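You operate a simulated robot arm through the tools that you are given. There is no shell and no other tool. Be economical: measure what you need, move in short steps, check, and stop when the job is done.

You run a simulated robot arm. Do the job below in one go: nothing can be reset, and whatever is moved stays where it is left.

TASK
Open the cart drawer, fetch the foil bag marked "A" from the side bench top and set it in the inside of the cart drawer, then shut the drawer. Pull the rolls drawer open. Any order will do.
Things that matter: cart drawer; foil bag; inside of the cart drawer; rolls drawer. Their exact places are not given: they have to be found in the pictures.

It is judged by the outcome, as a careful person would: the job done as asked, and still so three seconds after it is handed in. It fails if anything else is knocked over, pushed out of place, dropped, spilled or broken.

THE ROBOT
A 5-joint arm with a fingered hand on a trunk, on a base that drives. Base frame: it is fixed to the floor where the robot stands at the start and does not move with it; the origin is under the middle of the robot, x ahead of it, y to its left, z up. Readings come in m, degrees, newtons and seconds.
With the tool pointing down near the work surface it reaches from about 0.26 to 0.56 m from the robot's upright axis, wherever it stands. Its first joint turns from -115.0 to 115.0 degrees. Places, roughly: cart drawer [0.6, -0.1, 0.7]; foil bag [-2.25, -3.75, 0.75]; inside of the cart drawer [0.6, -0.1, 0.7]; rolls drawer [-4.5, -2.7, 0.7]. The tool tilts only in the upright plane through the base axis and itself; it spins freely about its own axis. Payload 2.9 kg.
Tool frame: the origin (TCP) lies between the finger pads and is the grasp point; the fingertips stand 0.022 m ahead of it; z points along the fingers, y is the line along which they close. Largest opening 0.124 m; the body of the gripper starts 0.06 m behind the TCP. The gripper is a hand of 3 fingers: y runs from the thumb to the fingers, the wrist lies at [0, 0, -0.218] in the tool frame.
Orientation is that of the tool frame in the base frame, as [roll, pitch, yaw] about the fixed x, y, z axes, in that order (R = Rz(yaw) Ry(pitch) Rx(roll)). With the fingers straight down and closing along the base's y, the tool's x points along the base's -x, its y along +y and its z along -z.

THE INTERFACE
- The arm moves only by the tool apply_moves. Its argument "targets" is a list of rows, each a list of 6 numbers: the shift along the base's x, y, z in m, then the turn, a rotation vector about the base's x, y, z in degrees. In form: [[tx, ty, tz, ax, ay, az], ...]. A call has 1 to 20 rows; each row is the pose to reach, as a shift and turn from the pose commanded when the call began. A row lasts 0.2 s, in which the tool goes at most 0.05 m and 8.6 degrees; a call with a longer step from one row to the next is refused whole. Where a pose cannot be reached the arm comes as near as it can. A force on the tool above 40 N (or 10 N above the force at the start of the call, whichever is more), or a blocked arm, ends the call early, and 0.2 s more pass. In this call time passes only in rows, and 0.2 s behind the last. The reply holds the time, the measured pose of the TCP, the force on the tool along the base axes, the opening and the grip force, in the units named above and with some noise, with the torque about the TCP (base axes, N m) and any sound that the robot's microphone picked up, and new pictures: "show" is both (left out), scene, wrist or none.
- Cameras (640 x 400 px; columns grow to the right, rows downward): "scene" is now at [0.023, 0.1205, 1.4313]; the picture's right is [-0.24, -0.97, 0.00], its down [-0.79, 0.19, -0.59] and it looks along [0.57, -0.14, -0.81] (base axes); focal length 283 px, centre (320, 200). "wrist" rides on the gripper at [0.064, -0.037, -0.075] in the tool frame; the picture's right is [0.50, 0.87, 0.00], its down [-0.62, 0.36, -0.70] and it looks along [-0.61, 0.35, 0.71] (tool axes); focal length 230 px, centre (320, 200).
- move_column(by): slides the trunk up (or, below 0, down) by that many m; the arm and the scene camera ride with it, the base frame stays. It gives what a move gives, with no picture.
- drive_base(legs): drives the robot by 1 to 6 legs, each [ahead, left, turn to the left] in m, m and degrees, along the robot's own axes; the way and the turn of a leg run together, so that a leg with both is an arc; at most 1.5 m and 180 degrees a leg. The arm and the cameras ride along, it lands a little off, and it stops where it bumps. It gives what a move gives, and a new picture of the scene camera.
- finger_targets(finger1, finger2, thumb_bend): sets how far each is bent, from 0 (flat) to 1 (curled in); at 0.3 the hand is open as for a grip, at 0.7 the pads meet at the TCP. One left out holds its place. A second passes; each finger stops where it meets its share of the squeeze, and holds until it gets a number again. It is the only way to open and close the hand. It gives what a move gives, with no picture; readings hold the bend of each and the force on the fingers (four entries, about 0 where the hand has none), thumb and palm.
- turn_head(pan, tilt): turns the head with the scene camera to pan (to the left, within 155 degrees either way) and tilt (down, from -29 to 69), counted from straight ahead of the robot. It gives what a move gives, and a new picture of the scene camera.
- probe_pixels(camera, pixels): for up to 12 pixels [column, row] of the newest picture of that camera ("zoom" is the newest enlarged one), the place [x, y, z] in the base frame of the surface seen there, good to about 0.002 m, but the place of the scene camera against the robot may be out by one fixed shift of up to 0.025 m in any direction. The clock stands still meanwhile.
- zoom(camera, box): a new picture of the part [left, top, right, bottom] of that camera's present view, enlarged. The clock stands still meanwhile.
- close_job(): hands the job in; it is judged then, once.

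Go step by step. Measure first, check grasps and placings, and put right what went wrong. The budget is 110 turns and 260 pictures, counting those below and the enlarged ones. Unless the task says otherwise, let go and move clear before handing in, and close with one line.

The tools are called by a JSON object that holds its "fn" and its "kwargs". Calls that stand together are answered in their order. apply_moves: Moves the arm, as the interface text tells. Its arguments: {"type":"object","properties":{"targets":{"type":"array","items":{"type":"array","items":{"type":"number"}}},"show":{"type":"string","enum":["both","scene","wrist","none"]}},"required":["targets"]} The other tools are called the same way: move_column (by) slides the trunk up or down; finger_targets (finger1, finger2, thumb_bend) moves the fingers one by one; drive_base (legs) drives the base; turn_head (pan, tilt) turns the head that bears the scene camera; probe_pixels (camera, pixels) gives the place of the surface under pixels of a picture; zoom (camera, box) takes an enlarged picture of a part of a camera's view; close_job () hands the job in.

At the start:

```text
clock: 0.0
ee_pos: [0.3833, -0.0644, 0.9403]
tool_rot: [-180.0, 0.0, 179.9]
ft_force: [-0.7, -0.3, -0.6]
moment: [0.03, 0.01, 0.01]
grip_width: 0.1239
finger_force: 0.1
shape: jaw
bend: [0.3, 0.3, 0.3]
finger forces: [0.1, 0.0, 0.0, 0.1, 0.0, 0.0]
trunk travel left (down, up): [-0.55, 0.44]
robot x, y, heading: [-0.0001, -0.0009, 0.0]
head pan, tilt: [-13.7, 54.1]
```

scene: 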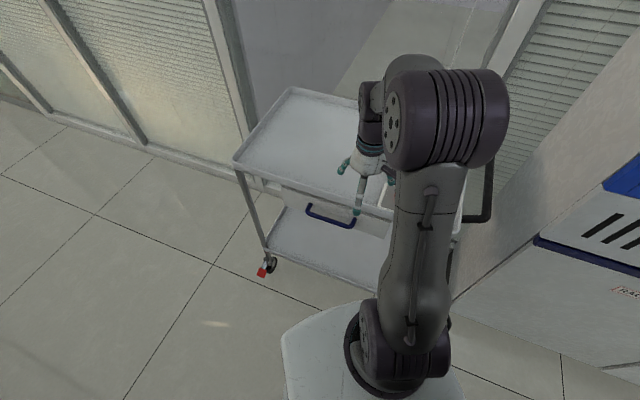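
wrist: 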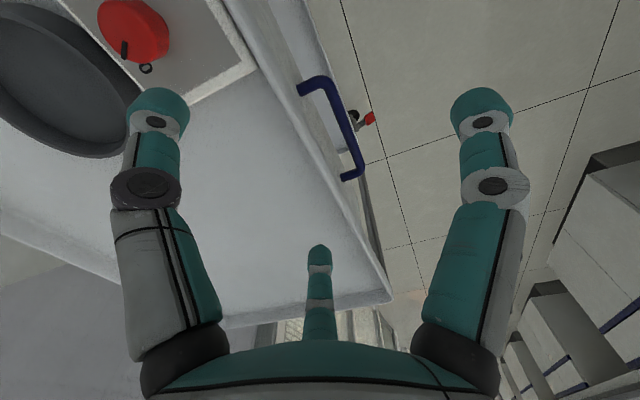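

The scene shows the cart with a blue drawer handle at about (330,217). I'll probe the handle and cart edges.

{"fn": "probe_pixels", "kwargs": {"camera": "scene", "pixels": [[308, 207], [330, 219], [352, 227], [310, 203], [285, 190], [235, 163], [290, 90], [300, 150], [270, 205], [340, 200]]}}

{"fn": "probe_pixels", "kwargs": {"camera": "wrist", "pixels": [[312, 84], [345, 130], [350, 177], [330, 85], [385, 295], [250, 60], [135, 30], [60, 80], [250, 200]]}}

{"fn": "zoom", "kwargs": {"camera": "scene", "box": [220, 80, 420, 290]}}

```text
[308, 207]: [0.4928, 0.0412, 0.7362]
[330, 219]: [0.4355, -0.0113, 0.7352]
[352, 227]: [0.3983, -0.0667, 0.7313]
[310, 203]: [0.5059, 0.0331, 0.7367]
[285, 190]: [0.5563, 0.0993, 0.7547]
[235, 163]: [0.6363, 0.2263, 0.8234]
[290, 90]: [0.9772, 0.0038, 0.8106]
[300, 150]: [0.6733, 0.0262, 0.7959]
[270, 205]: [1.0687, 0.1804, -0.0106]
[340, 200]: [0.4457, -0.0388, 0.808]
```

```text
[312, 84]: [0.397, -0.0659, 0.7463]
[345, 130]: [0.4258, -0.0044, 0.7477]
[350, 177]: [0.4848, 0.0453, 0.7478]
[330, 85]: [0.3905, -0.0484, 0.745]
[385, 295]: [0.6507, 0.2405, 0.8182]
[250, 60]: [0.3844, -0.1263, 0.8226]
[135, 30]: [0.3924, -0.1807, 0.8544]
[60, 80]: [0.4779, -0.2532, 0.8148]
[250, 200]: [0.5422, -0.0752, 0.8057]
```

```text
1.90 times, centred on (320, 185) of scene
```

zoom: 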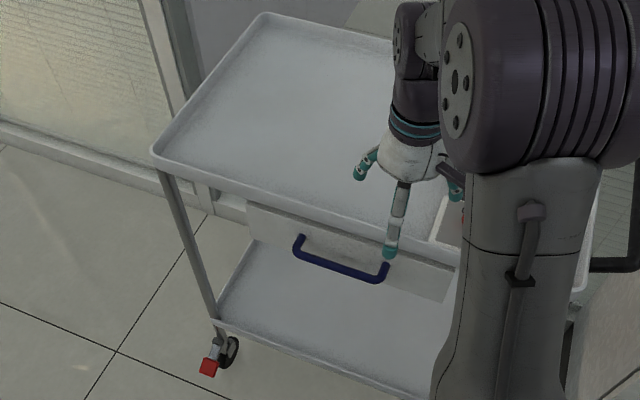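

The handle bar sits near (0.43,0,0.747) and the cart face runs along (0.58,0.81). I'll look around before driving.

{"fn": "turn_head", "kwargs": {"pan": 80, "tilt": 35}}

{"fn": "turn_head", "kwargs": {"pan": 150, "tilt": 25}}

{"fn": "turn_head", "kwargs": {"pan": -80, "tilt": 30}}

{"fn": "turn_head", "kwargs": {"pan": -140, "tilt": 25}}

```text
clock: 1.7
ee_pos: [0.3832, -0.0656, 0.9388]
tool_rot: [180.0, 0.1, 180.0]
ft_force: [0.2, 0.8, 0.3]
moment: [0.01, 0.05, -0.01]
grip_width: 0.124
finger_force: 0.1
shape: jaw
bend: [0.3, 0.3, 0.3]
finger forces: [0.0, 0.0, 0.0, 0.0, 0.1, 0.1]
trunk travel left (down, up): [-0.55, 0.44]
robot x, y, heading: [-0.0012, 0.0001, 0.2]
head pan, tilt: [80.0, 35.0]
```

scene: 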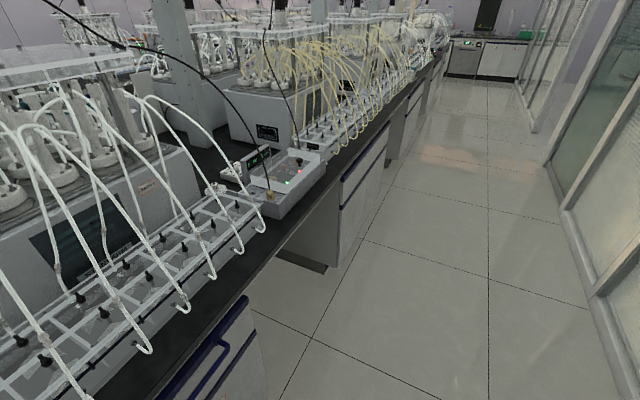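

```text
clock: 3.1
ee_pos: [0.3845, -0.0645, 0.94]
tool_rot: [-180.0, 0.0, -180.0]
ft_force: [0.9, 0.3, 0.5]
moment: [0.0, -0.03, -0.03]
grip_width: 0.124
finger_force: 0.0
shape: jaw
bend: [0.3, 0.3, 0.3]
finger forces: [0.0, 0.0, 0.0, 0.0, 0.1, 0.1]
trunk travel left (down, up): [-0.55, 0.44]
robot x, y, heading: [0.0004, 0.0018, 0.1]
head pan, tilt: [150.0, 25.0]
```

scene: 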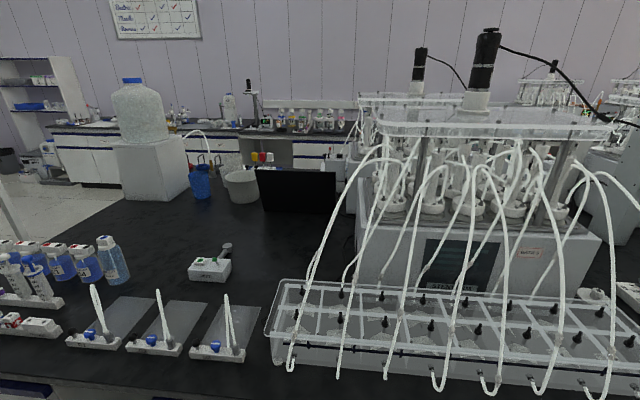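

```text
clock: 6.4
ee_pos: [0.3838, -0.0655, 0.9393]
tool_rot: [179.9, -0.1, 180.0]
ft_force: [0.4, 0.0, -1.2]
moment: [0.01, -0.02, 0.01]
grip_width: 0.1239
finger_force: 0.0
shape: jaw
bend: [0.3, 0.3, 0.3]
finger forces: [0.1, 0.0, 0.1, 0.0, 0.1, 0.0]
trunk travel left (down, up): [-0.55, 0.44]
robot x, y, heading: [0.0004, 0.002, -0.1]
head pan, tilt: [-80.0, 30.0]
```

scene: 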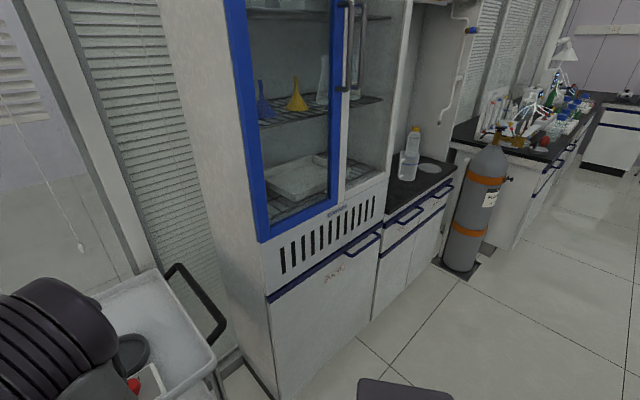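

```text
clock: 7.7
ee_pos: [0.3836, -0.0651, 0.939]
tool_rot: [180.0, 0.0, -180.0]
ft_force: [0.4, -0.6, -0.8]
moment: [0.02, -0.01, 0.01]
grip_width: 0.124
finger_force: 0.2
shape: jaw
bend: [0.3, 0.3, 0.3]
finger forces: [0.1, 0.0, 0.0, 0.0, 0.1, 0.1]
trunk travel left (down, up): [-0.55, 0.44]
robot x, y, heading: [-0.003, -0.0012, 0.0]
head pan, tilt: [-140.0, 25.0]
```

scene: 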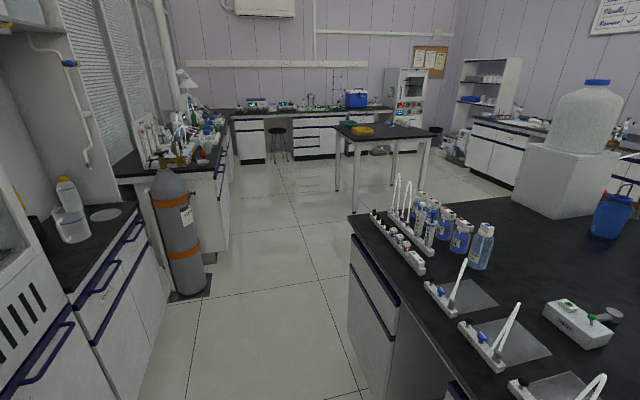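

The central bench lies close behind; I'll measure clearances (bench edge, cylinder, cabinets, distant tables).

{"fn": "probe_pixels", "kwargs": {"camera": "scene", "pixels": [[348, 218], [440, 350], [135, 210], [60, 320], [185, 290], [118, 180], [235, 160], [230, 120], [335, 130], [435, 138], [360, 130], [210, 130]]}}

{"fn": "zoom", "kwargs": {"camera": "scene", "box": [120, 60, 480, 230]}}

```text
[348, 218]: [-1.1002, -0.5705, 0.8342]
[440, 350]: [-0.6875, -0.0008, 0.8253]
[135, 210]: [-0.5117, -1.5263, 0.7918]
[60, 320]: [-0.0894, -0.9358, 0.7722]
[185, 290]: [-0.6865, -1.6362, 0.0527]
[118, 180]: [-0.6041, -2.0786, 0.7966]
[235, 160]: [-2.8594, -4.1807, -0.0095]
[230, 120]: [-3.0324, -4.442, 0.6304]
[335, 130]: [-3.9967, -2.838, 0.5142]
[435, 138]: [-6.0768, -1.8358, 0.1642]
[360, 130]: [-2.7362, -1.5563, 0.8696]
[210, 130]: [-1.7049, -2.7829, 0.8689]
```

```text
1.78 times, centred on (300, 145) of scene
```

zoom: 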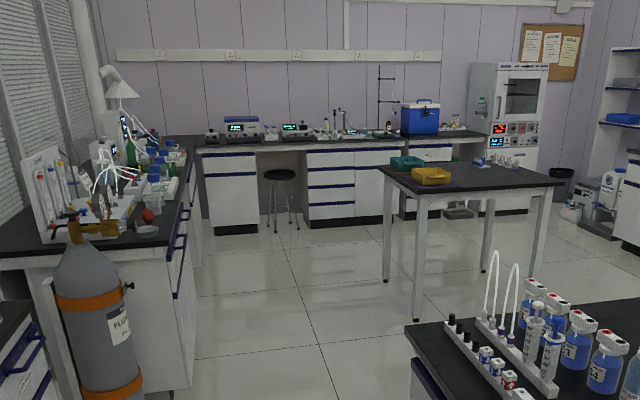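

The gap between cart face and bench is about 0.94 m. I'll drive to face the drawer squarely (heading about -35.7°).

{"fn": "drive_base", "kwargs": {"legs": [[-0.03, 0.31, 0], [0, 0, -35.7]]}}

{"fn": "turn_head", "kwargs": {"pan": 25, "tilt": 60}}

```text
clock: 11.5
ee_pos: [0.2402, 0.0246, 0.939]
tool_rot: [179.9, -0.1, 143.8]
ft_force: [0.3, 0.5, -0.7]
moment: [-0.03, 0.01, -0.01]
grip_width: 0.1237
finger_force: 0.1
shape: jaw
bend: [0.3, 0.3, 0.3]
finger forces: [0.1, 0.0, 0.1, 0.1, 0.1, 0.0]
trunk travel left (down, up): [-0.55, 0.44]
robot x, y, heading: [-0.0315, 0.3049, -36.2]
head pan, tilt: [-140.0, 25.0]
```

scene: 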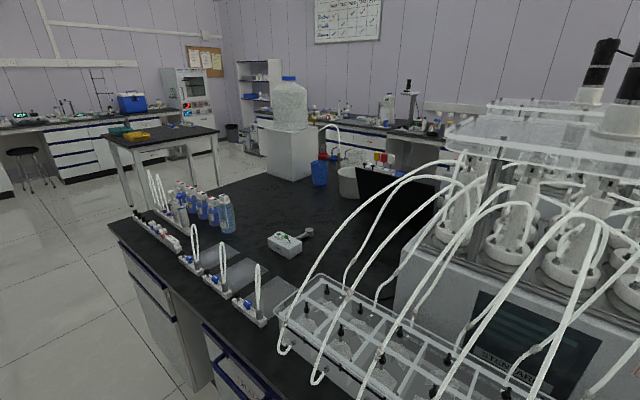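

```text
clock: 14.0
ee_pos: [0.2415, 0.024, 0.9391]
tool_rot: [179.9, -0.1, 143.9]
ft_force: [-0.3, 0.1, -0.3]
moment: [0.02, -0.01, 0.04]
grip_width: 0.1239
finger_force: 0.1
shape: jaw
bend: [0.3, 0.3, 0.3]
finger forces: [0.0, 0.0, 0.0, 0.1, 0.0, 0.0]
trunk travel left (down, up): [-0.55, 0.44]
robot x, y, heading: [-0.0305, 0.3037, -36.3]
head pan, tilt: [25.0, 60.0]
```

scene: 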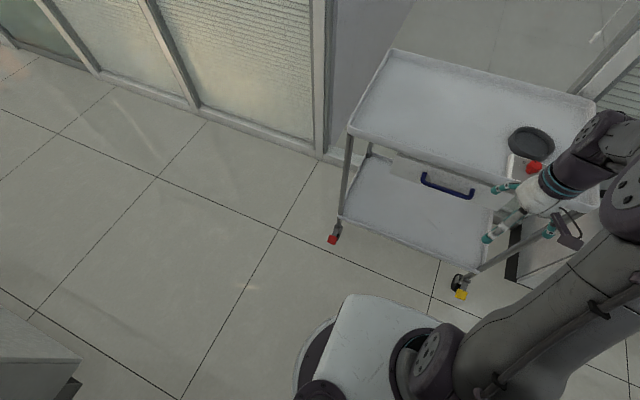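

Now the handle is clear at (447,188). I'll measure it, the drawer face, tray rim, and base edges.

{"fn": "probe_pixels", "kwargs": {"camera": "scene", "pixels": [[424, 177], [430, 186], [450, 193], [470, 197], [474, 191], [395, 168], [349, 131], [440, 155], [490, 205], [345, 295], [430, 320], [450, 177]]}}

{"fn": "zoom", "kwargs": {"camera": "scene", "box": [330, 110, 530, 235]}}

{"fn": "zoom", "kwargs": {"camera": "wrist", "box": [0, 0, 640, 400]}}

```text
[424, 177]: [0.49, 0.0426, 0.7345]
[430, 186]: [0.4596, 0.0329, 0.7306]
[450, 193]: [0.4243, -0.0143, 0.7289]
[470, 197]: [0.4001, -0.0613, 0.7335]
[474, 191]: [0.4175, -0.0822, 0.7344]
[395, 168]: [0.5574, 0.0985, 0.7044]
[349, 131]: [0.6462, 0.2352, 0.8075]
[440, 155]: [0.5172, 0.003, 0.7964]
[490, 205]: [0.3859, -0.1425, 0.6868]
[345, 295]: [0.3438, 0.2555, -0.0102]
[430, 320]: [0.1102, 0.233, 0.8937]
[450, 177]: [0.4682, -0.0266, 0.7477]
```

```text
3.20 times, centred on (430, 172) of scene
```

zoom: 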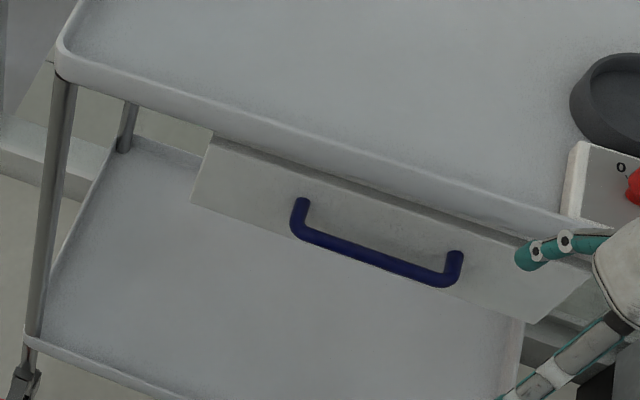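

```text
1.00 times, centred on (320, 200) of wrist (not enlarged: the box is as wide or as high as the picture)
```

zoom: 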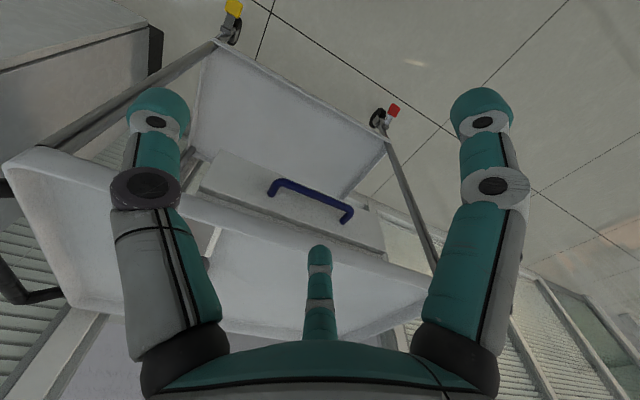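

I'll measure the handle in the wrist view to get a bias-free position.

{"fn": "probe_pixels", "kwargs": {"camera": "wrist", "pixels": [[271, 192], [280, 182], [315, 194], [349, 211], [344, 221], [300, 205], [240, 225], [370, 255], [225, 155], [383, 235], [205, 185], [300, 240]]}}

{"fn": "zoom", "kwargs": {"camera": "wrist", "box": [190, 130, 410, 270]}}

```text
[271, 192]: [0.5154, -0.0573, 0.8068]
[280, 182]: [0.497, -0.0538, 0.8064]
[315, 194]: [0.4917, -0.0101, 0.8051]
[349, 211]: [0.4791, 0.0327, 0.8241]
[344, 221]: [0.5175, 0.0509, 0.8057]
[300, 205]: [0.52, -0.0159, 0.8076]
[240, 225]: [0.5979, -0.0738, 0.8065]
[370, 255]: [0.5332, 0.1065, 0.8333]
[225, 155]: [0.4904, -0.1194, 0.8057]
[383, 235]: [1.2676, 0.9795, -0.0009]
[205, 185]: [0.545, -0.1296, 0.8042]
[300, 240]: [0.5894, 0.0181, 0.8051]
```

```text
2.86 times, centred on (300, 200) of wrist
```

zoom: 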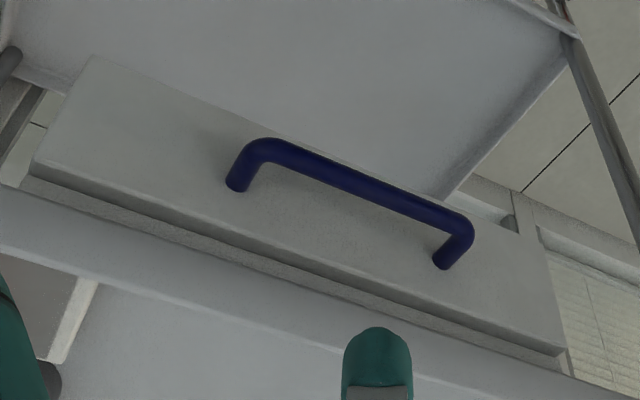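

The wrist probe used a stale picture, so I'll probe the fresh zoom.

{"fn": "probe_pixels", "kwargs": {"camera": "zoom", "pixels": [[236, 190], [262, 148], [300, 160], [350, 180], [400, 202], [460, 222], [440, 262], [330, 240], [95, 65], [35, 160], [560, 350], [490, 300]]}}

```text
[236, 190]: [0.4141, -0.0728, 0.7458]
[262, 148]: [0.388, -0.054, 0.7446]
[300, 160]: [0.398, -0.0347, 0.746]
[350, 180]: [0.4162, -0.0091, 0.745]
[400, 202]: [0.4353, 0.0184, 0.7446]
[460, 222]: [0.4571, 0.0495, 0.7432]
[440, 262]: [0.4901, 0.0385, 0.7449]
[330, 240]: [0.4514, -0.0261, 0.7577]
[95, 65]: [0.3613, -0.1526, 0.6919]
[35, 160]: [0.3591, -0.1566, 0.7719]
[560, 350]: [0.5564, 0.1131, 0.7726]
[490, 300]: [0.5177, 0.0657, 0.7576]
```

Bar centre is ~(0.423,-0.003,0.741), the face is ~0.04 m behind, and I'm facing it. I'll spin the tool so the fingers will close vertically, then tilt.

{"fn": "apply_moves", "kwargs": {"targets": [[0, 0, 0, 0, 0, -8.2], [0, 0, 0, 0, 0, -16.4], [0, 0, 0, 0, 0, -24.6], [0, 0, 0, 0, 0, -32.8], [0, 0, 0, 0, 0, -41], [0, 0, 0, 0, 0, -49.2], [0, 0, 0, 0, 0, -57.4], [0, 0, 0, 0, 0, -65.6], [0, 0, 0, 0, 0, -73.8], [0, 0, 0, 0, 0, -82], [0, 0, 0, 0, 0, -90]], "show": "none"}}

```text
clock: 16.4
ee_pos: [0.241, 0.0248, 0.9391]
tool_rot: [179.9, 0.0, 53.7]
ft_force: [-0.8, 0.1, 0.9]
moment: [0.01, -0.01, -0.01]
grip_width: 0.1239
finger_force: 0.1
shape: jaw
bend: [0.3, 0.3, 0.3]
finger forces: [0.0, 0.1, 0.0, 0.0, 0.1, 0.1]
trunk travel left (down, up): [-0.55, 0.44]
robot x, y, heading: [-0.031, 0.3025, -36.1]
head pan, tilt: [25.0, 60.0]
```

Now shift toward the bar's azimuth and tilt the tool 60° forward, still high above the handle.

{"fn": "apply_moves", "kwargs": {"targets": [[0.014, 0.002, 0, -4.2, -6.2, 0], [0.028, 0.005, 0, -8.4, -12.4, 0], [0.042, 0.007, 0, -12.6, -18.7, 0], [0.056, 0.01, 0, -16.8, -24.9, 0], [0.07, 0.012, 0, -20.9, -31.1, 0], [0.085, 0.014, 0, -25.1, -37.3, 0], [0.1, 0.017, 0, -29.3, -43.6, 0], [0.113, 0.019, 0, -33.5, -49.8, 0]], "show": "both"}}

```text
clock: 18.2
ee_pos: [0.3576, 0.0414, 0.9394]
tool_rot: [120.1, -2.0, 55.1]
ft_force: [-0.3, -0.1, 0.6]
moment: [0.01, -0.01, -0.01]
grip_width: 0.1239
finger_force: 0.0
shape: jaw
bend: [0.3, 0.3, 0.3]
finger forces: [0.1, 0.0, 0.0, 0.0, 0.1, 0.0]
out of reach, approached as far as the arm can: row 1, 2, 3, 4, 5, 6, 7, 8
trunk travel left (down, up): [-0.55, 0.44]
robot x, y, heading: [-0.028, 0.3007, -36.3]
head pan, tilt: [25.0, 60.0]
```

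scene: 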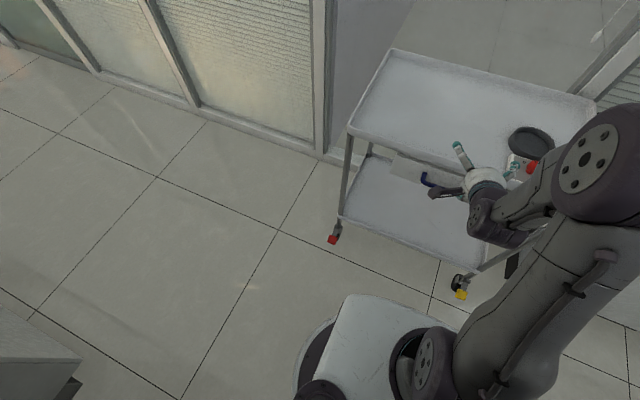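
wrist: 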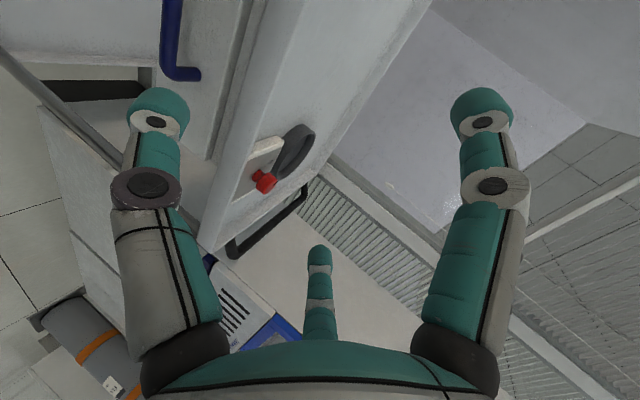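

The tilt is good. I'll lower the trunk to the pre-grasp height and check.

{"fn": "move_column", "kwargs": {"by": -0.145}}

{"fn": "zoom", "kwargs": {"camera": "wrist", "box": [0, 0, 640, 400]}}

{"fn": "zoom", "kwargs": {"camera": "scene", "box": [330, 100, 600, 270]}}

```text
clock: 19.9
ee_pos: [0.3568, 0.0413, 0.7941]
tool_rot: [120.1, -1.9, 55.0]
ft_force: [-0.6, 0.0, -0.3]
moment: [-0.03, 0.0, -0.02]
grip_width: 0.1238
finger_force: 0.1
shape: jaw
bend: [0.3, 0.3, 0.3]
finger forces: [0.0, 0.1, 0.0, 0.0, 0.0, 0.0]
trunk travel left (down, up): [-0.405, 0.585]
robot x, y, heading: [-0.0323, 0.3045, -36.1]
head pan, tilt: [25.0, 60.0]
```

```text
1.00 times, centred on (320, 200) of wrist (not enlarged: the box is as wide or as high as the picture)
```

zoom: 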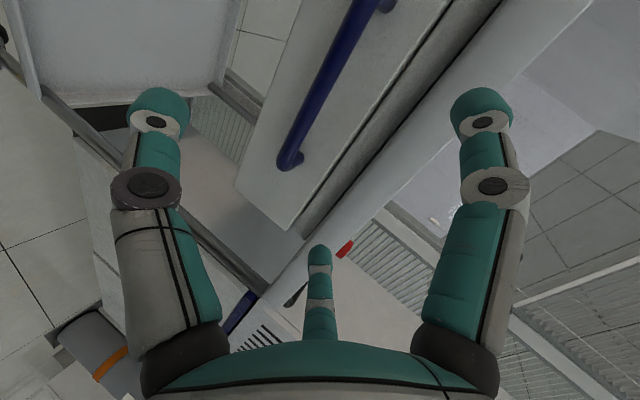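

```text
2.35 times, centred on (465, 185) of scene
```

zoom: 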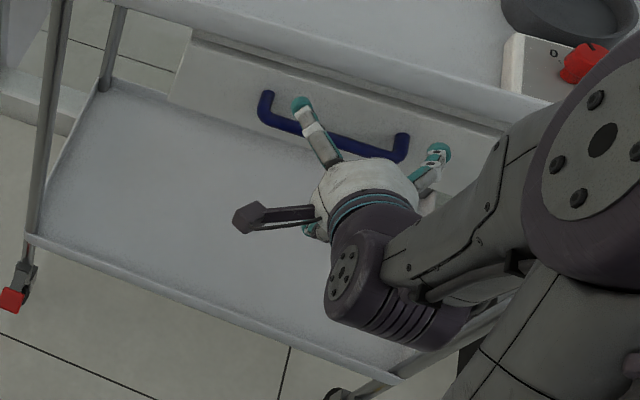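

Alignment looks right. I'll half-close the hand, then advance along the tool axis onto the bar.

{"fn": "finger_targets", "kwargs": {"finger1": 0.45, "finger2": 0.45, "thumb_bend": 0.42}}

{"fn": "apply_moves", "kwargs": {"targets": [[0.016, -0.011, -0.013, 0, 0, 0], [0.033, -0.022, -0.026, 0, 0, 0], [0.05, -0.033, -0.039, 0, 0, 0], [0.064, -0.043, -0.052, 0, 0, 0]], "show": "both"}}

{"fn": "zoom", "kwargs": {"camera": "scene", "box": [370, 130, 530, 230]}}

```text
clock: 20.9
ee_pos: [0.3571, 0.0405, 0.794]
tool_rot: [120.2, -2.0, 55.0]
ft_force: [0.3, 0.2, -0.2]
moment: [0.03, 0.02, -0.01]
grip_width: 0.0681
finger_force: 0.0
shape: fingers
bend: [0.45, 0.45, 0.42]
finger forces: [0.1, 0.0, 0.1, 0.0, 0.1, 0.0]
trunk travel left (down, up): [-0.405, 0.585]
robot x, y, heading: [-0.0301, 0.3012, -36.3]
head pan, tilt: [25.0, 60.0]
```

```text
clock: 21.9
ee_pos: [0.4206, -0.0018, 0.7424]
tool_rot: [120.0, -2.0, 55.0]
ft_force: [-2.6, 0.9, -0.2]
moment: [0.02, 0.01, -0.16]
grip_width: 0.0682
finger_force: 1.5
shape: fingers
bend: [0.45, 0.45, 0.42]
finger forces: [0.0, 3.2, 0.1, 0.0, 0.1, 0.0]
trunk travel left (down, up): [-0.405, 0.585]
robot x, y, heading: [-0.0295, 0.3023, -36.1]
head pan, tilt: [25.0, 60.0]
```

scene: 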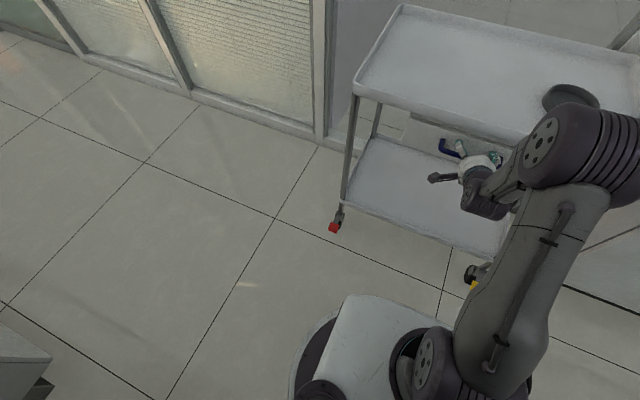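
wrist: 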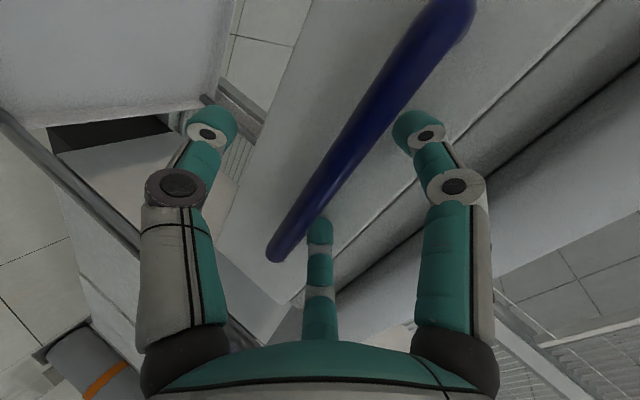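

```text
4.00 times, centred on (450, 180) of scene
```

zoom: 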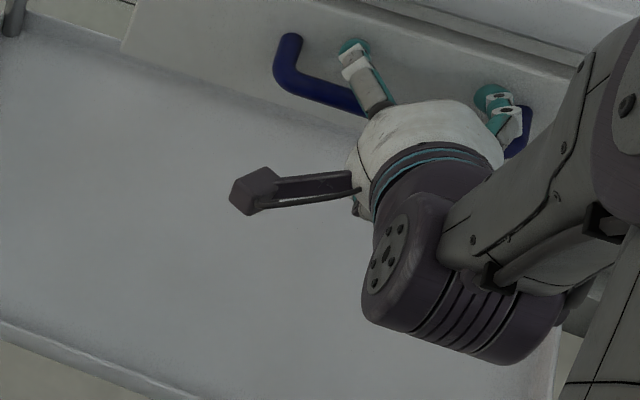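

Bar lies between thumb and the two fingers; one finger lightly touches the right standoff. Shift ~1 cm left and close.

{"fn": "apply_moves", "kwargs": {"targets": [[0.006, 0.008, 0, 0, 0, 0]], "show": "none"}}

{"fn": "finger_targets", "kwargs": {"finger1": 0.72, "finger2": 0.72, "thumb_bend": 0.72}}

{"fn": "zoom", "kwargs": {"camera": "wrist", "box": [0, 0, 640, 400]}}

```text
clock: 22.3
ee_pos: [0.4221, 0.0018, 0.7418]
tool_rot: [120.1, -2.3, 55.4]
ft_force: [-10.7, 3.6, -0.9]
moment: [0.03, -0.12, -0.61]
grip_width: 0.0682
finger_force: 5.4
shape: fingers
bend: [0.45, 0.43, 0.42]
finger forces: [0.1, 11.0, 0.0, 0.0, 0.1, 0.1]
out of reach, approached as far as the arm can: row 1
trunk travel left (down, up): [-0.405, 0.585]
robot x, y, heading: [-0.029, 0.3036, -36.3]
head pan, tilt: [25.0, 60.0]
```

```text
clock: 23.3
ee_pos: [0.4237, 0.0007, 0.7426]
tool_rot: [119.9, -2.2, 55.3]
ft_force: [3.8, -0.3, 1.4]
moment: [0.0, 0.0, -0.01]
grip_width: 0.0001
finger_force: 4.1
shape: fingers
bend: [0.71, 0.71, 0.69]
finger forces: [2.5, 3.8, 0.0, 0.0, 2.9, 0.0]
trunk travel left (down, up): [-0.405, 0.585]
robot x, y, heading: [-0.0326, 0.3033, -36.2]
head pan, tilt: [25.0, 60.0]
```

```text
1.00 times, centred on (320, 200) of wrist (not enlarged: the box is as wide or as high as the picture)
```

zoom: 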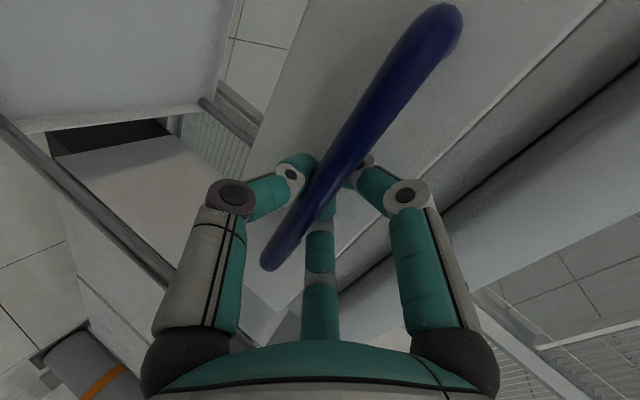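

The fingertips closed behind the bar, caging it. Pull along the outward normal.

{"fn": "apply_moves", "kwargs": {"targets": [[-0.016, 0.012, 0, 0, 0, 0], [-0.032, 0.023, 0, 0, 0, 0], [-0.049, 0.035, 0, 0, 0, 0], [-0.065, 0.047, 0, 0, 0, 0], [-0.081, 0.059, 0, 0, 0, 0]], "show": "scene"}}

```text
clock: 24.5
ee_pos: [0.3608, 0.0426, 0.7412]
tool_rot: [120.1, -2.0, 55.3]
ft_force: [1.6, 1.9, 0.8]
moment: [0.03, -0.01, 0.01]
grip_width: 0.0
finger_force: 1.5
shape: fingers
bend: [0.71, 0.71, 0.69]
finger forces: [0.1, 0.5, 0.1, 0.0, 3.3, 0.0]
out of reach, approached as far as the arm can: row 4, 5
trunk travel left (down, up): [-0.405, 0.585]
robot x, y, heading: [-0.0275, 0.3051, -36.5]
head pan, tilt: [25.0, 60.0]
```

scene: 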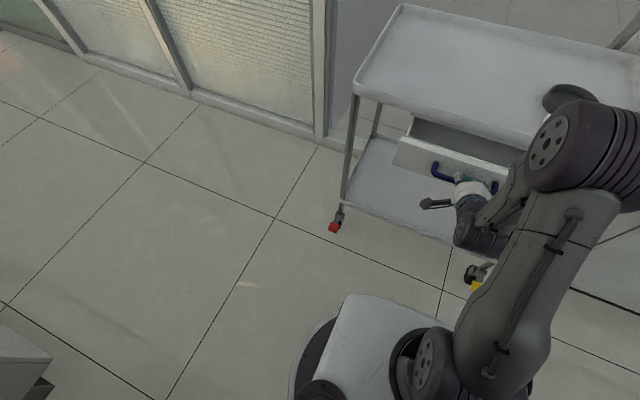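

Drawer moved ~7 cm; the arm is near its inner limit. I'll keep pulling while tilting the tool more downward about the bar.

{"fn": "apply_moves", "kwargs": {"targets": [[-0.006, 0.004, 0, 3.8, 5.6, 0], [-0.018, 0.013, 0, 7.5, 11.2, 0], [-0.032, 0.023, 0, 11.3, 16.8, 0], [-0.047, 0.034, 0, 15, 22.4, 0], [-0.06, 0.043, 0, 18.8, 28, 0], [-0.07, 0.051, 0, 20.5, 30.5, 0]], "show": "both"}}

```text
clock: 25.9
ee_pos: [0.2907, 0.0933, 0.7408]
tool_rot: [157.0, -1.4, 54.2]
ft_force: [-0.8, -1.1, -4.7]
moment: [-0.05, -0.07, 0.02]
grip_width: 0.0002
finger_force: 1.8
shape: fingers
bend: [0.71, 0.71, 0.69]
finger forces: [0.0, 0.1, 0.1, 0.0, 5.1, 0.0]
trunk travel left (down, up): [-0.405, 0.585]
robot x, y, heading: [-0.0307, 0.3049, -36.3]
head pan, tilt: [25.0, 60.0]
```

scene: 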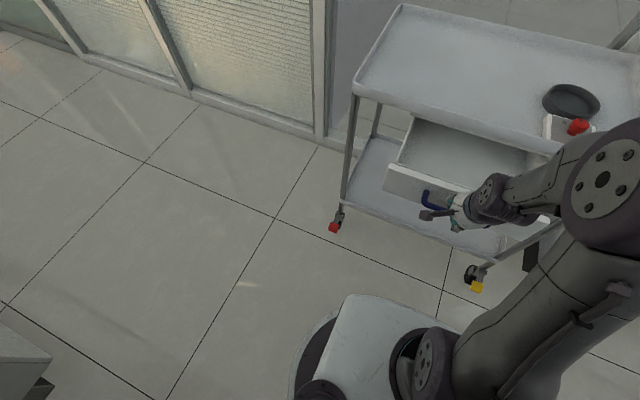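
wrist: 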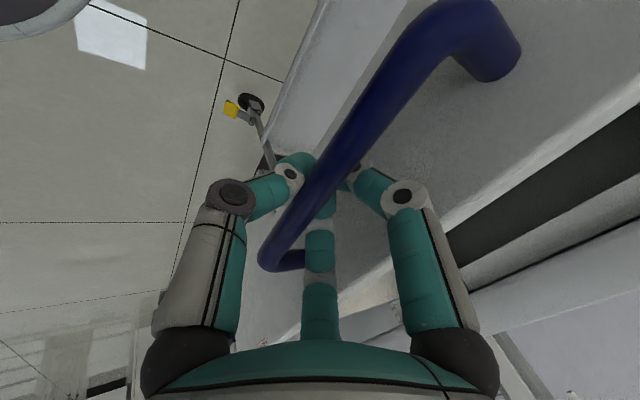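

Drawer now ~16 cm open. I'll back the base 6 cm to widen it.

{"fn": "drive_base", "kwargs": {"legs": [[-0.06, 0, 0]]}}

```text
clock: 26.9
ee_pos: [0.2423, 0.1305, 0.7412]
tool_rot: [156.9, -1.5, 54.2]
ft_force: [-1.0, -0.6, -4.4]
moment: [0.0, -0.04, 0.01]
grip_width: 0.0
finger_force: 2.4
shape: fingers
bend: [0.71, 0.71, 0.69]
finger forces: [0.0, 0.3, 0.0, 0.0, 4.6, 0.0]
trunk travel left (down, up): [-0.405, 0.585]
robot x, y, heading: [-0.0746, 0.3411, -36.0]
head pan, tilt: [25.0, 60.0]
```

scene: 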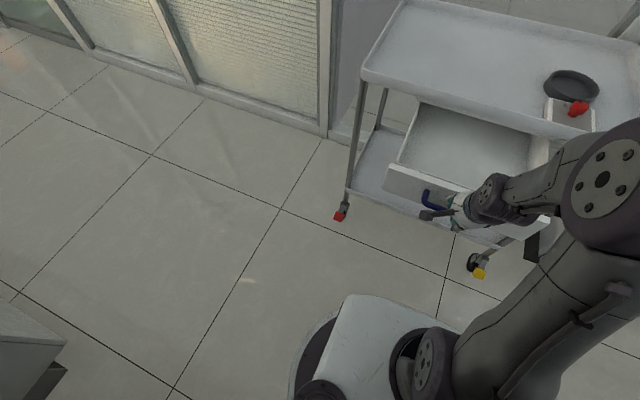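

Drawer ~22 cm open. Release the handle (open) and rise straight up with the trunk.

{"fn": "finger_targets", "kwargs": {"finger1": 0.42, "finger2": 0.42, "thumb_bend": 0.3}}

{"fn": "apply_moves", "kwargs": {"targets": [[-0.002, 0.002, 0.02, 0, 0, 0], [-0.004, 0.003, 0.04, 0, 0, 0], [-0.004, 0.003, 0.06, 0, 0, 0], [-0.004, 0.003, 0.08, 0, 0, 0]], "show": "both"}}

```text
clock: 27.9
ee_pos: [0.2414, 0.1292, 0.7419]
tool_rot: [156.8, -1.4, 54.2]
ft_force: [0.3, -0.6, -0.4]
moment: [-0.04, 0.03, -0.03]
grip_width: 0.0879
finger_force: 0.1
shape: fingers
bend: [0.42, 0.42, 0.3]
finger forces: [0.1, 0.0, 0.0, 0.0, 0.1, 0.1]
trunk travel left (down, up): [-0.405, 0.585]
robot x, y, heading: [-0.0821, 0.3373, -36.3]
head pan, tilt: [25.0, 60.0]
```

```text
clock: 28.9
ee_pos: [0.2381, 0.1315, 0.8209]
tool_rot: [156.8, -1.4, 54.2]
ft_force: [0.2, -0.9, -0.2]
moment: [-0.02, -0.02, -0.03]
grip_width: 0.0883
finger_force: 0.2
shape: fingers
bend: [0.42, 0.42, 0.3]
finger forces: [0.1, 0.1, 0.0, 0.0, 0.0, 0.0]
trunk travel left (down, up): [-0.405, 0.585]
robot x, y, heading: [-0.0785, 0.3378, -36.1]
head pan, tilt: [25.0, 60.0]
```

scene: 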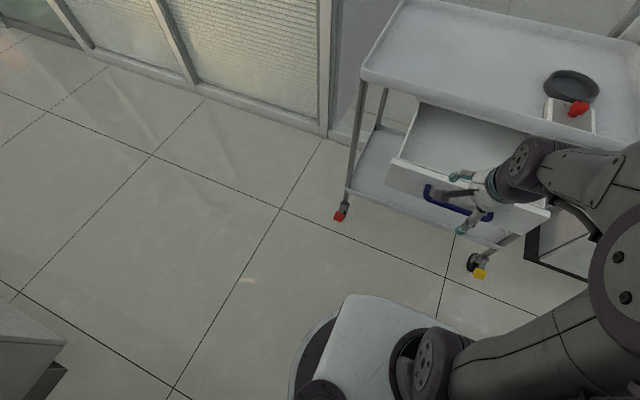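
wrist: 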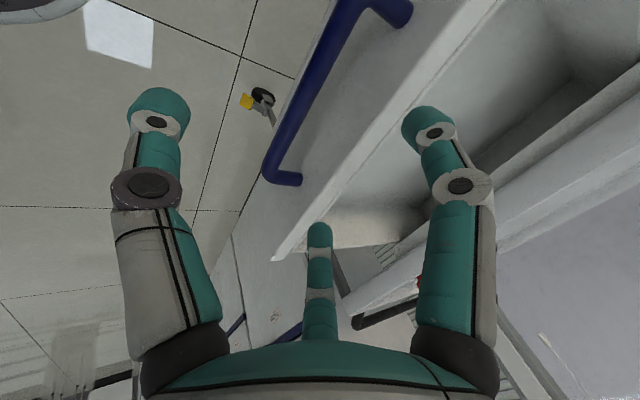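

Clear of the handle. Probe the drawer interior for later, then raise the trunk.

{"fn": "probe_pixels", "kwargs": {"camera": "wrist", "pixels": [[320, 130], [345, 180], [500, 80], [560, 30], [370, 220], [525, 120], [300, 240], [600, 90], [340, 240]]}}

{"fn": "probe_pixels", "kwargs": {"camera": "scene", "pixels": [[392, 166], [414, 108], [430, 140], [470, 150], [500, 160], [545, 207], [450, 120], [440, 195]]}}

{"fn": "move_column", "kwargs": {"by": 0.3}}

{"fn": "turn_head", "kwargs": {"pan": -60, "tilt": 35}}

```text
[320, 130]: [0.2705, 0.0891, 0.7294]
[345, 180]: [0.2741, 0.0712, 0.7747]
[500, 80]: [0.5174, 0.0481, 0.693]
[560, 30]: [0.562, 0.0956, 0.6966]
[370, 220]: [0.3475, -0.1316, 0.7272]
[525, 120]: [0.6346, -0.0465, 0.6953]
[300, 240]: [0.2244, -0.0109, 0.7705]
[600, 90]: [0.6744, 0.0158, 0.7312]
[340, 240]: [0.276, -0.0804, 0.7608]
```

```text
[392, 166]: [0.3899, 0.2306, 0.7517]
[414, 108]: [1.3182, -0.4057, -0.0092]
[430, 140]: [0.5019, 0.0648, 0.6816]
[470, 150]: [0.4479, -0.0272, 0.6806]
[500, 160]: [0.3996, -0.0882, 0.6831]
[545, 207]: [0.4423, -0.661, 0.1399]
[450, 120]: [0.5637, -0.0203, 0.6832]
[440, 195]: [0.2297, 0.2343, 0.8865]
```

```text
clock: 31.9
ee_pos: [0.2388, 0.132, 1.1213]
tool_rot: [156.8, -1.4, 54.2]
ft_force: [-0.4, -0.1, -0.1]
moment: [-0.02, 0.04, 0.0]
grip_width: 0.0882
finger_force: 0.1
shape: fingers
bend: [0.42, 0.42, 0.3]
finger forces: [0.1, 0.0, 0.0, 0.0, 0.1, 0.0]
trunk travel left (down, up): [-0.705, 0.285]
robot x, y, heading: [-0.077, 0.3376, -36.1]
head pan, tilt: [25.0, 60.0]
```

```text
clock: 33.5
ee_pos: [0.2382, 0.1327, 1.1209]
tool_rot: [156.7, -1.4, 54.2]
ft_force: [-0.9, -0.8, -0.2]
moment: [0.03, 0.0, 0.02]
grip_width: 0.0878
finger_force: 0.0
shape: fingers
bend: [0.42, 0.42, 0.3]
finger forces: [0.0, 0.0, 0.0, 0.0, 0.0, 0.0]
trunk travel left (down, up): [-0.705, 0.285]
robot x, y, heading: [-0.0765, 0.3401, -36.1]
head pan, tilt: [-60.0, 35.0]
```

scene: 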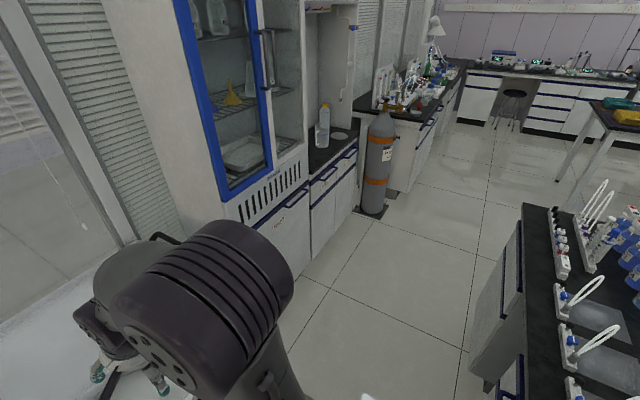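

Interior floor is at z≈0.695, center about (0.386,0.029). Now turn right to face down the aisle and drive part of the way.

{"fn": "drive_base", "kwargs": {"legs": [[0, 0, -90], [0, 0.12, 0], [1.2, 0, 0]]}}

{"fn": "turn_head", "kwargs": {"pan": 0, "tilt": 20}}

```text
clock: 44.2
ee_pos: [-0.9362, -0.9883, 1.1208]
tool_rot: [157.0, -1.4, -38.0]
ft_force: [0.0, 0.3, -0.5]
moment: [0.02, -0.02, 0.02]
grip_width: 0.088
finger_force: 0.1
shape: fingers
bend: [0.42, 0.42, 0.3]
finger forces: [0.1, 0.0, 0.0, 0.0, 0.0, 0.0]
trunk travel left (down, up): [-0.705, 0.285]
robot x, y, heading: [-0.7158, -0.6783, -128.6]
head pan, tilt: [-60.0, 35.0]
```

scene: 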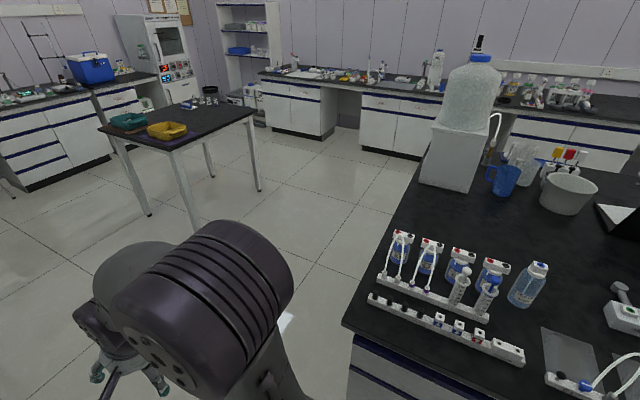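

```text
clock: 45.5
ee_pos: [-0.9368, -0.9876, 1.1214]
tool_rot: [156.7, -1.4, -38.0]
ft_force: [0.7, 0.1, -0.1]
moment: [0.0, 0.01, -0.03]
grip_width: 0.088
finger_force: 0.1
shape: fingers
bend: [0.42, 0.42, 0.3]
finger forces: [0.0, 0.1, 0.1, 0.0, 0.1, 0.0]
trunk travel left (down, up): [-0.705, 0.285]
robot x, y, heading: [-0.7168, -0.6823, -128.3]
head pan, tilt: [0.0, 20.0]
```

scene: 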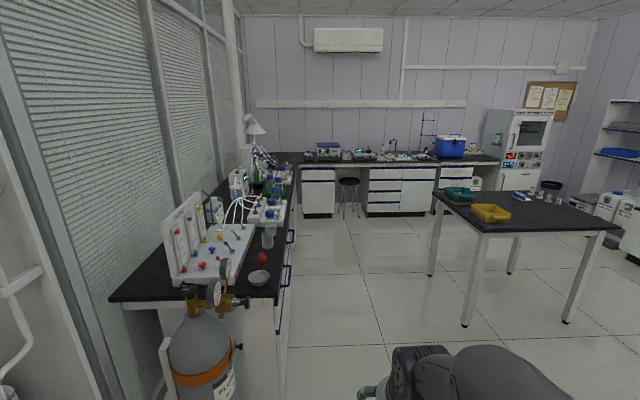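

Now at the aisle. I'll zoom on the far end of the left bench to find the foil bag, and the far drawers.

{"fn": "zoom", "kwargs": {"camera": "scene", "box": [210, 110, 330, 220]}}

{"fn": "zoom", "kwargs": {"camera": "scene", "box": [290, 110, 550, 230]}}

{"fn": "probe_pixels", "kwargs": {"camera": "scene", "pixels": [[290, 200], [280, 330], [290, 170], [305, 205], [370, 180], [435, 200], [450, 180], [470, 325], [430, 275], [385, 190], [320, 185]]}}

```text
3.64 times, centred on (270, 165) of scene
```

zoom: 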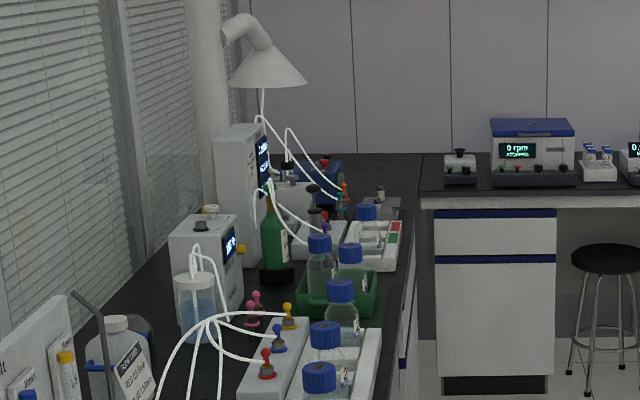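

```text
2.46 times, centred on (420, 170) of scene
```

zoom: 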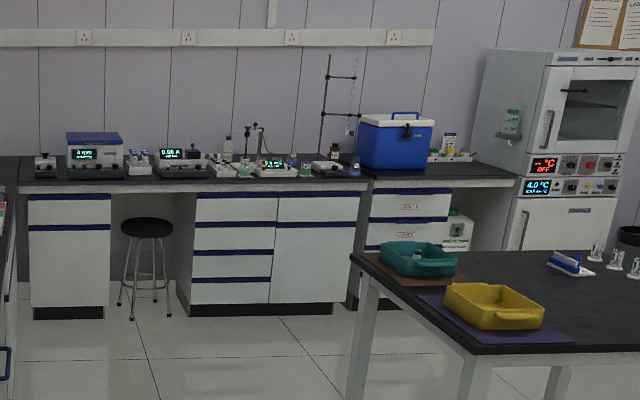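

```text
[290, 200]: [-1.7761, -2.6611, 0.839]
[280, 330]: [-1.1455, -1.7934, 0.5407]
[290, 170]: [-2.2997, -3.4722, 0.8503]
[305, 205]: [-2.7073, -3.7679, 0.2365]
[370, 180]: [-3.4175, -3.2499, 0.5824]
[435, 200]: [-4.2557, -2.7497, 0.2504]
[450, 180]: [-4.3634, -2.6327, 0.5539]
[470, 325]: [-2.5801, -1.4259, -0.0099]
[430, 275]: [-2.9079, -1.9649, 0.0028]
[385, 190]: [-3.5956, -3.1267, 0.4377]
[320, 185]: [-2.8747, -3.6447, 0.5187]
```

The bag isn't visible from here; bench front is along n≈-0.13. I'll drive down the aisle ~2.6 m keeping clear of it.

{"fn": "drive_base", "kwargs": {"legs": [[0, -0.12, 2.3], [1.5, 0, 0], [1.1, 0, 0]]}}

{"fn": "turn_head", "kwargs": {"pan": 45, "tilt": 40}}

```text
clock: 59.1
ee_pos: [-2.5661, -3.0403, 1.1215]
tool_rot: [156.9, -1.4, -35.9]
ft_force: [0.4, 0.1, 0.5]
moment: [-0.01, 0.01, -0.03]
grip_width: 0.0879
finger_force: 0.0
shape: fingers
bend: [0.42, 0.42, 0.3]
finger forces: [0.0, 0.1, 0.0, 0.1, 0.0, 0.0]
trunk travel left (down, up): [-0.705, 0.285]
robot x, y, heading: [-2.359, -2.7224, -126.0]
head pan, tilt: [0.0, 20.0]
```

scene: 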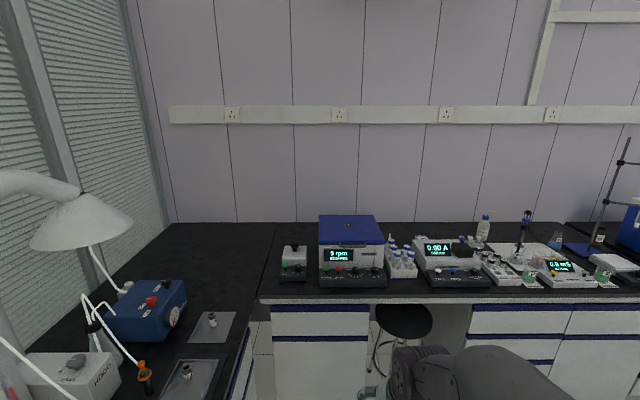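

```text
clock: 60.2
ee_pos: [-2.5645, -3.0395, 1.1207]
tool_rot: [156.8, -1.4, -35.8]
ft_force: [-1.3, 1.1, -0.5]
moment: [0.03, 0.0, -0.01]
grip_width: 0.0881
finger_force: 0.0
shape: fingers
bend: [0.42, 0.42, 0.3]
finger forces: [0.0, 0.0, 0.0, 0.0, 0.0, 0.0]
trunk travel left (down, up): [-0.705, 0.285]
robot x, y, heading: [-2.3582, -2.7237, -126.2]
head pan, tilt: [45.0, 40.0]
```

scene: 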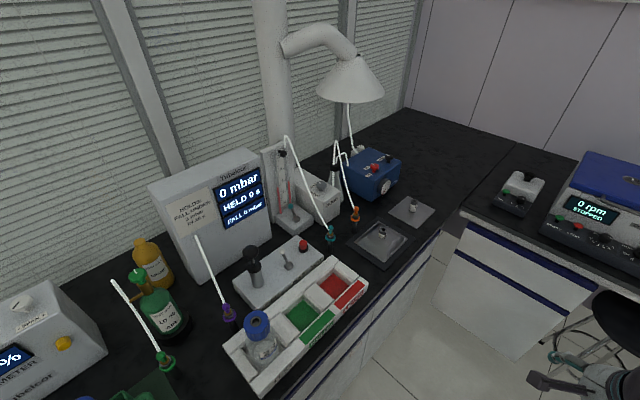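

Two grey flat items at (381,244) and (411,210) on the bench end may be foil bags. Zoom and probe.

{"fn": "zoom", "kwargs": {"camera": "scene", "box": [320, 170, 460, 290]}}

{"fn": "probe_pixels", "kwargs": {"camera": "scene", "pixels": [[350, 245], [377, 222], [408, 238], [382, 270], [381, 232], [390, 211], [411, 197], [434, 210], [412, 228], [411, 209], [370, 180], [355, 215]]}}

```text
3.33 times, centred on (390, 230) of scene
```

zoom: 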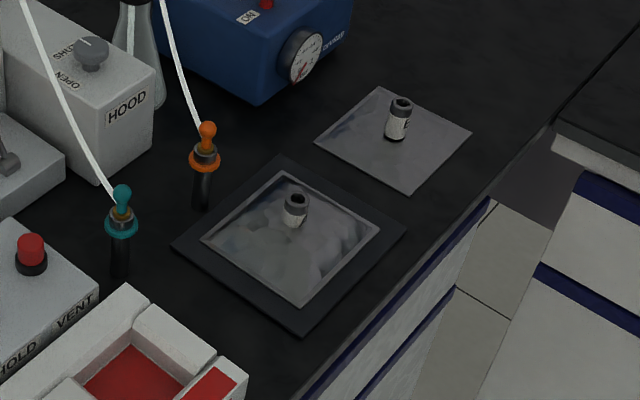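

```text
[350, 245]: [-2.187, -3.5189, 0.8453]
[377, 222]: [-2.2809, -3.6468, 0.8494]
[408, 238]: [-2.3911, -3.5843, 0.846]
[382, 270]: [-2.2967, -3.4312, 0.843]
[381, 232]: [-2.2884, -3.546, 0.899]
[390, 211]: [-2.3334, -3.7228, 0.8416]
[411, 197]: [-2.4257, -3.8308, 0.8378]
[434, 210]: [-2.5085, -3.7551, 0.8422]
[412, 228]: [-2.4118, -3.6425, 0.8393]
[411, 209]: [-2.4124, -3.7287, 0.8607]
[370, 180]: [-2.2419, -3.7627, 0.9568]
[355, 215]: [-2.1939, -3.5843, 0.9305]
```

Two foil bags with spouts; I need to read the labels. Zoom tighter on each.

{"fn": "zoom", "kwargs": {"camera": "scene", "box": [370, 220, 394, 240]}}

{"fn": "zoom", "kwargs": {"camera": "scene", "box": [398, 194, 422, 216]}}

```text
16.00 times, centred on (382, 230) of scene
```

zoom: 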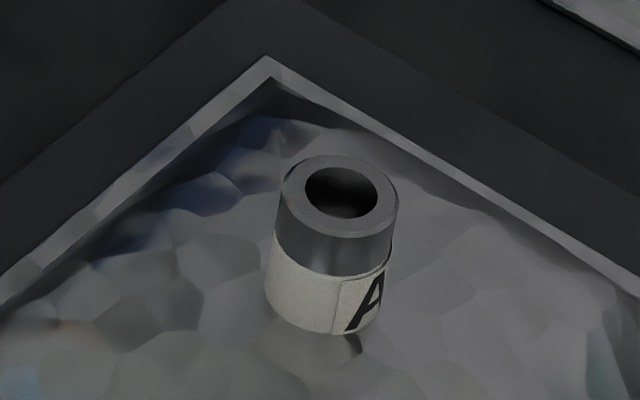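

```text
16.00 times, centred on (410, 205) of scene
```

zoom: 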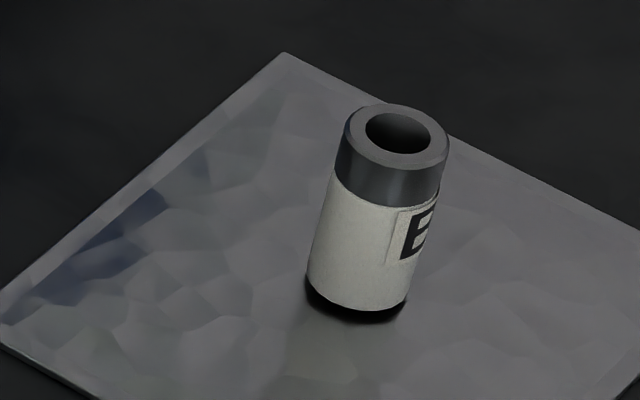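

The nearer bag is "A" (the far one reads "E"/"B"). I'll turn to face the bench and strafe right in front of bag A.

{"fn": "drive_base", "kwargs": {"legs": [[0, 0, 90], [0.05, -0.6, 0]]}}

{"fn": "turn_head", "kwargs": {"pan": 10, "tilt": 55}}

```text
clock: 67.3
ee_pos: [-2.3781, -3.4339, 1.1209]
tool_rot: [156.8, -1.3, 51.8]
ft_force: [-0.2, 0.8, 0.3]
moment: [-0.01, -0.02, 0.02]
grip_width: 0.0881
finger_force: 0.0
shape: fingers
bend: [0.42, 0.42, 0.3]
finger forces: [0.0, 0.0, 0.0, 0.1, 0.0, 0.0]
trunk travel left (down, up): [-0.705, 0.285]
robot x, y, heading: [-2.6907, -3.2135, -38.4]
head pan, tilt: [45.0, 40.0]
```

scene: 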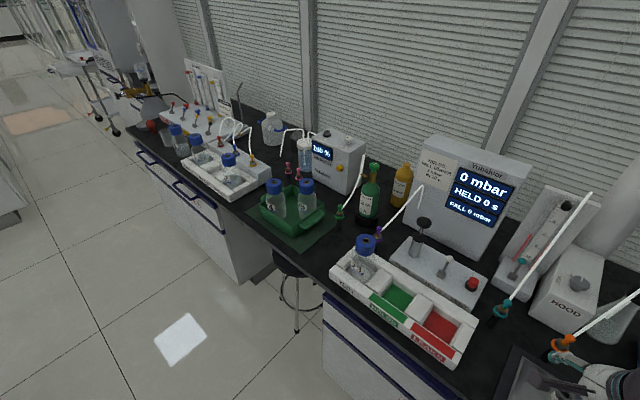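

```text
clock: 68.3
ee_pos: [-2.3788, -3.4343, 1.1219]
tool_rot: [156.8, -1.4, 51.8]
ft_force: [0.3, -0.7, -0.2]
moment: [-0.03, 0.0, 0.0]
grip_width: 0.0882
finger_force: 0.1
shape: fingers
bend: [0.42, 0.42, 0.3]
finger forces: [0.0, 0.0, 0.0, 0.1, 0.1, 0.0]
trunk travel left (down, up): [-0.705, 0.285]
robot x, y, heading: [-2.6868, -3.2126, -38.8]
head pan, tilt: [10.0, 55.0]
```

scene: 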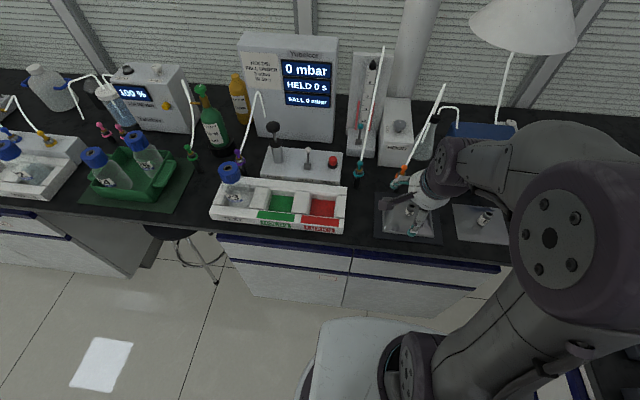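

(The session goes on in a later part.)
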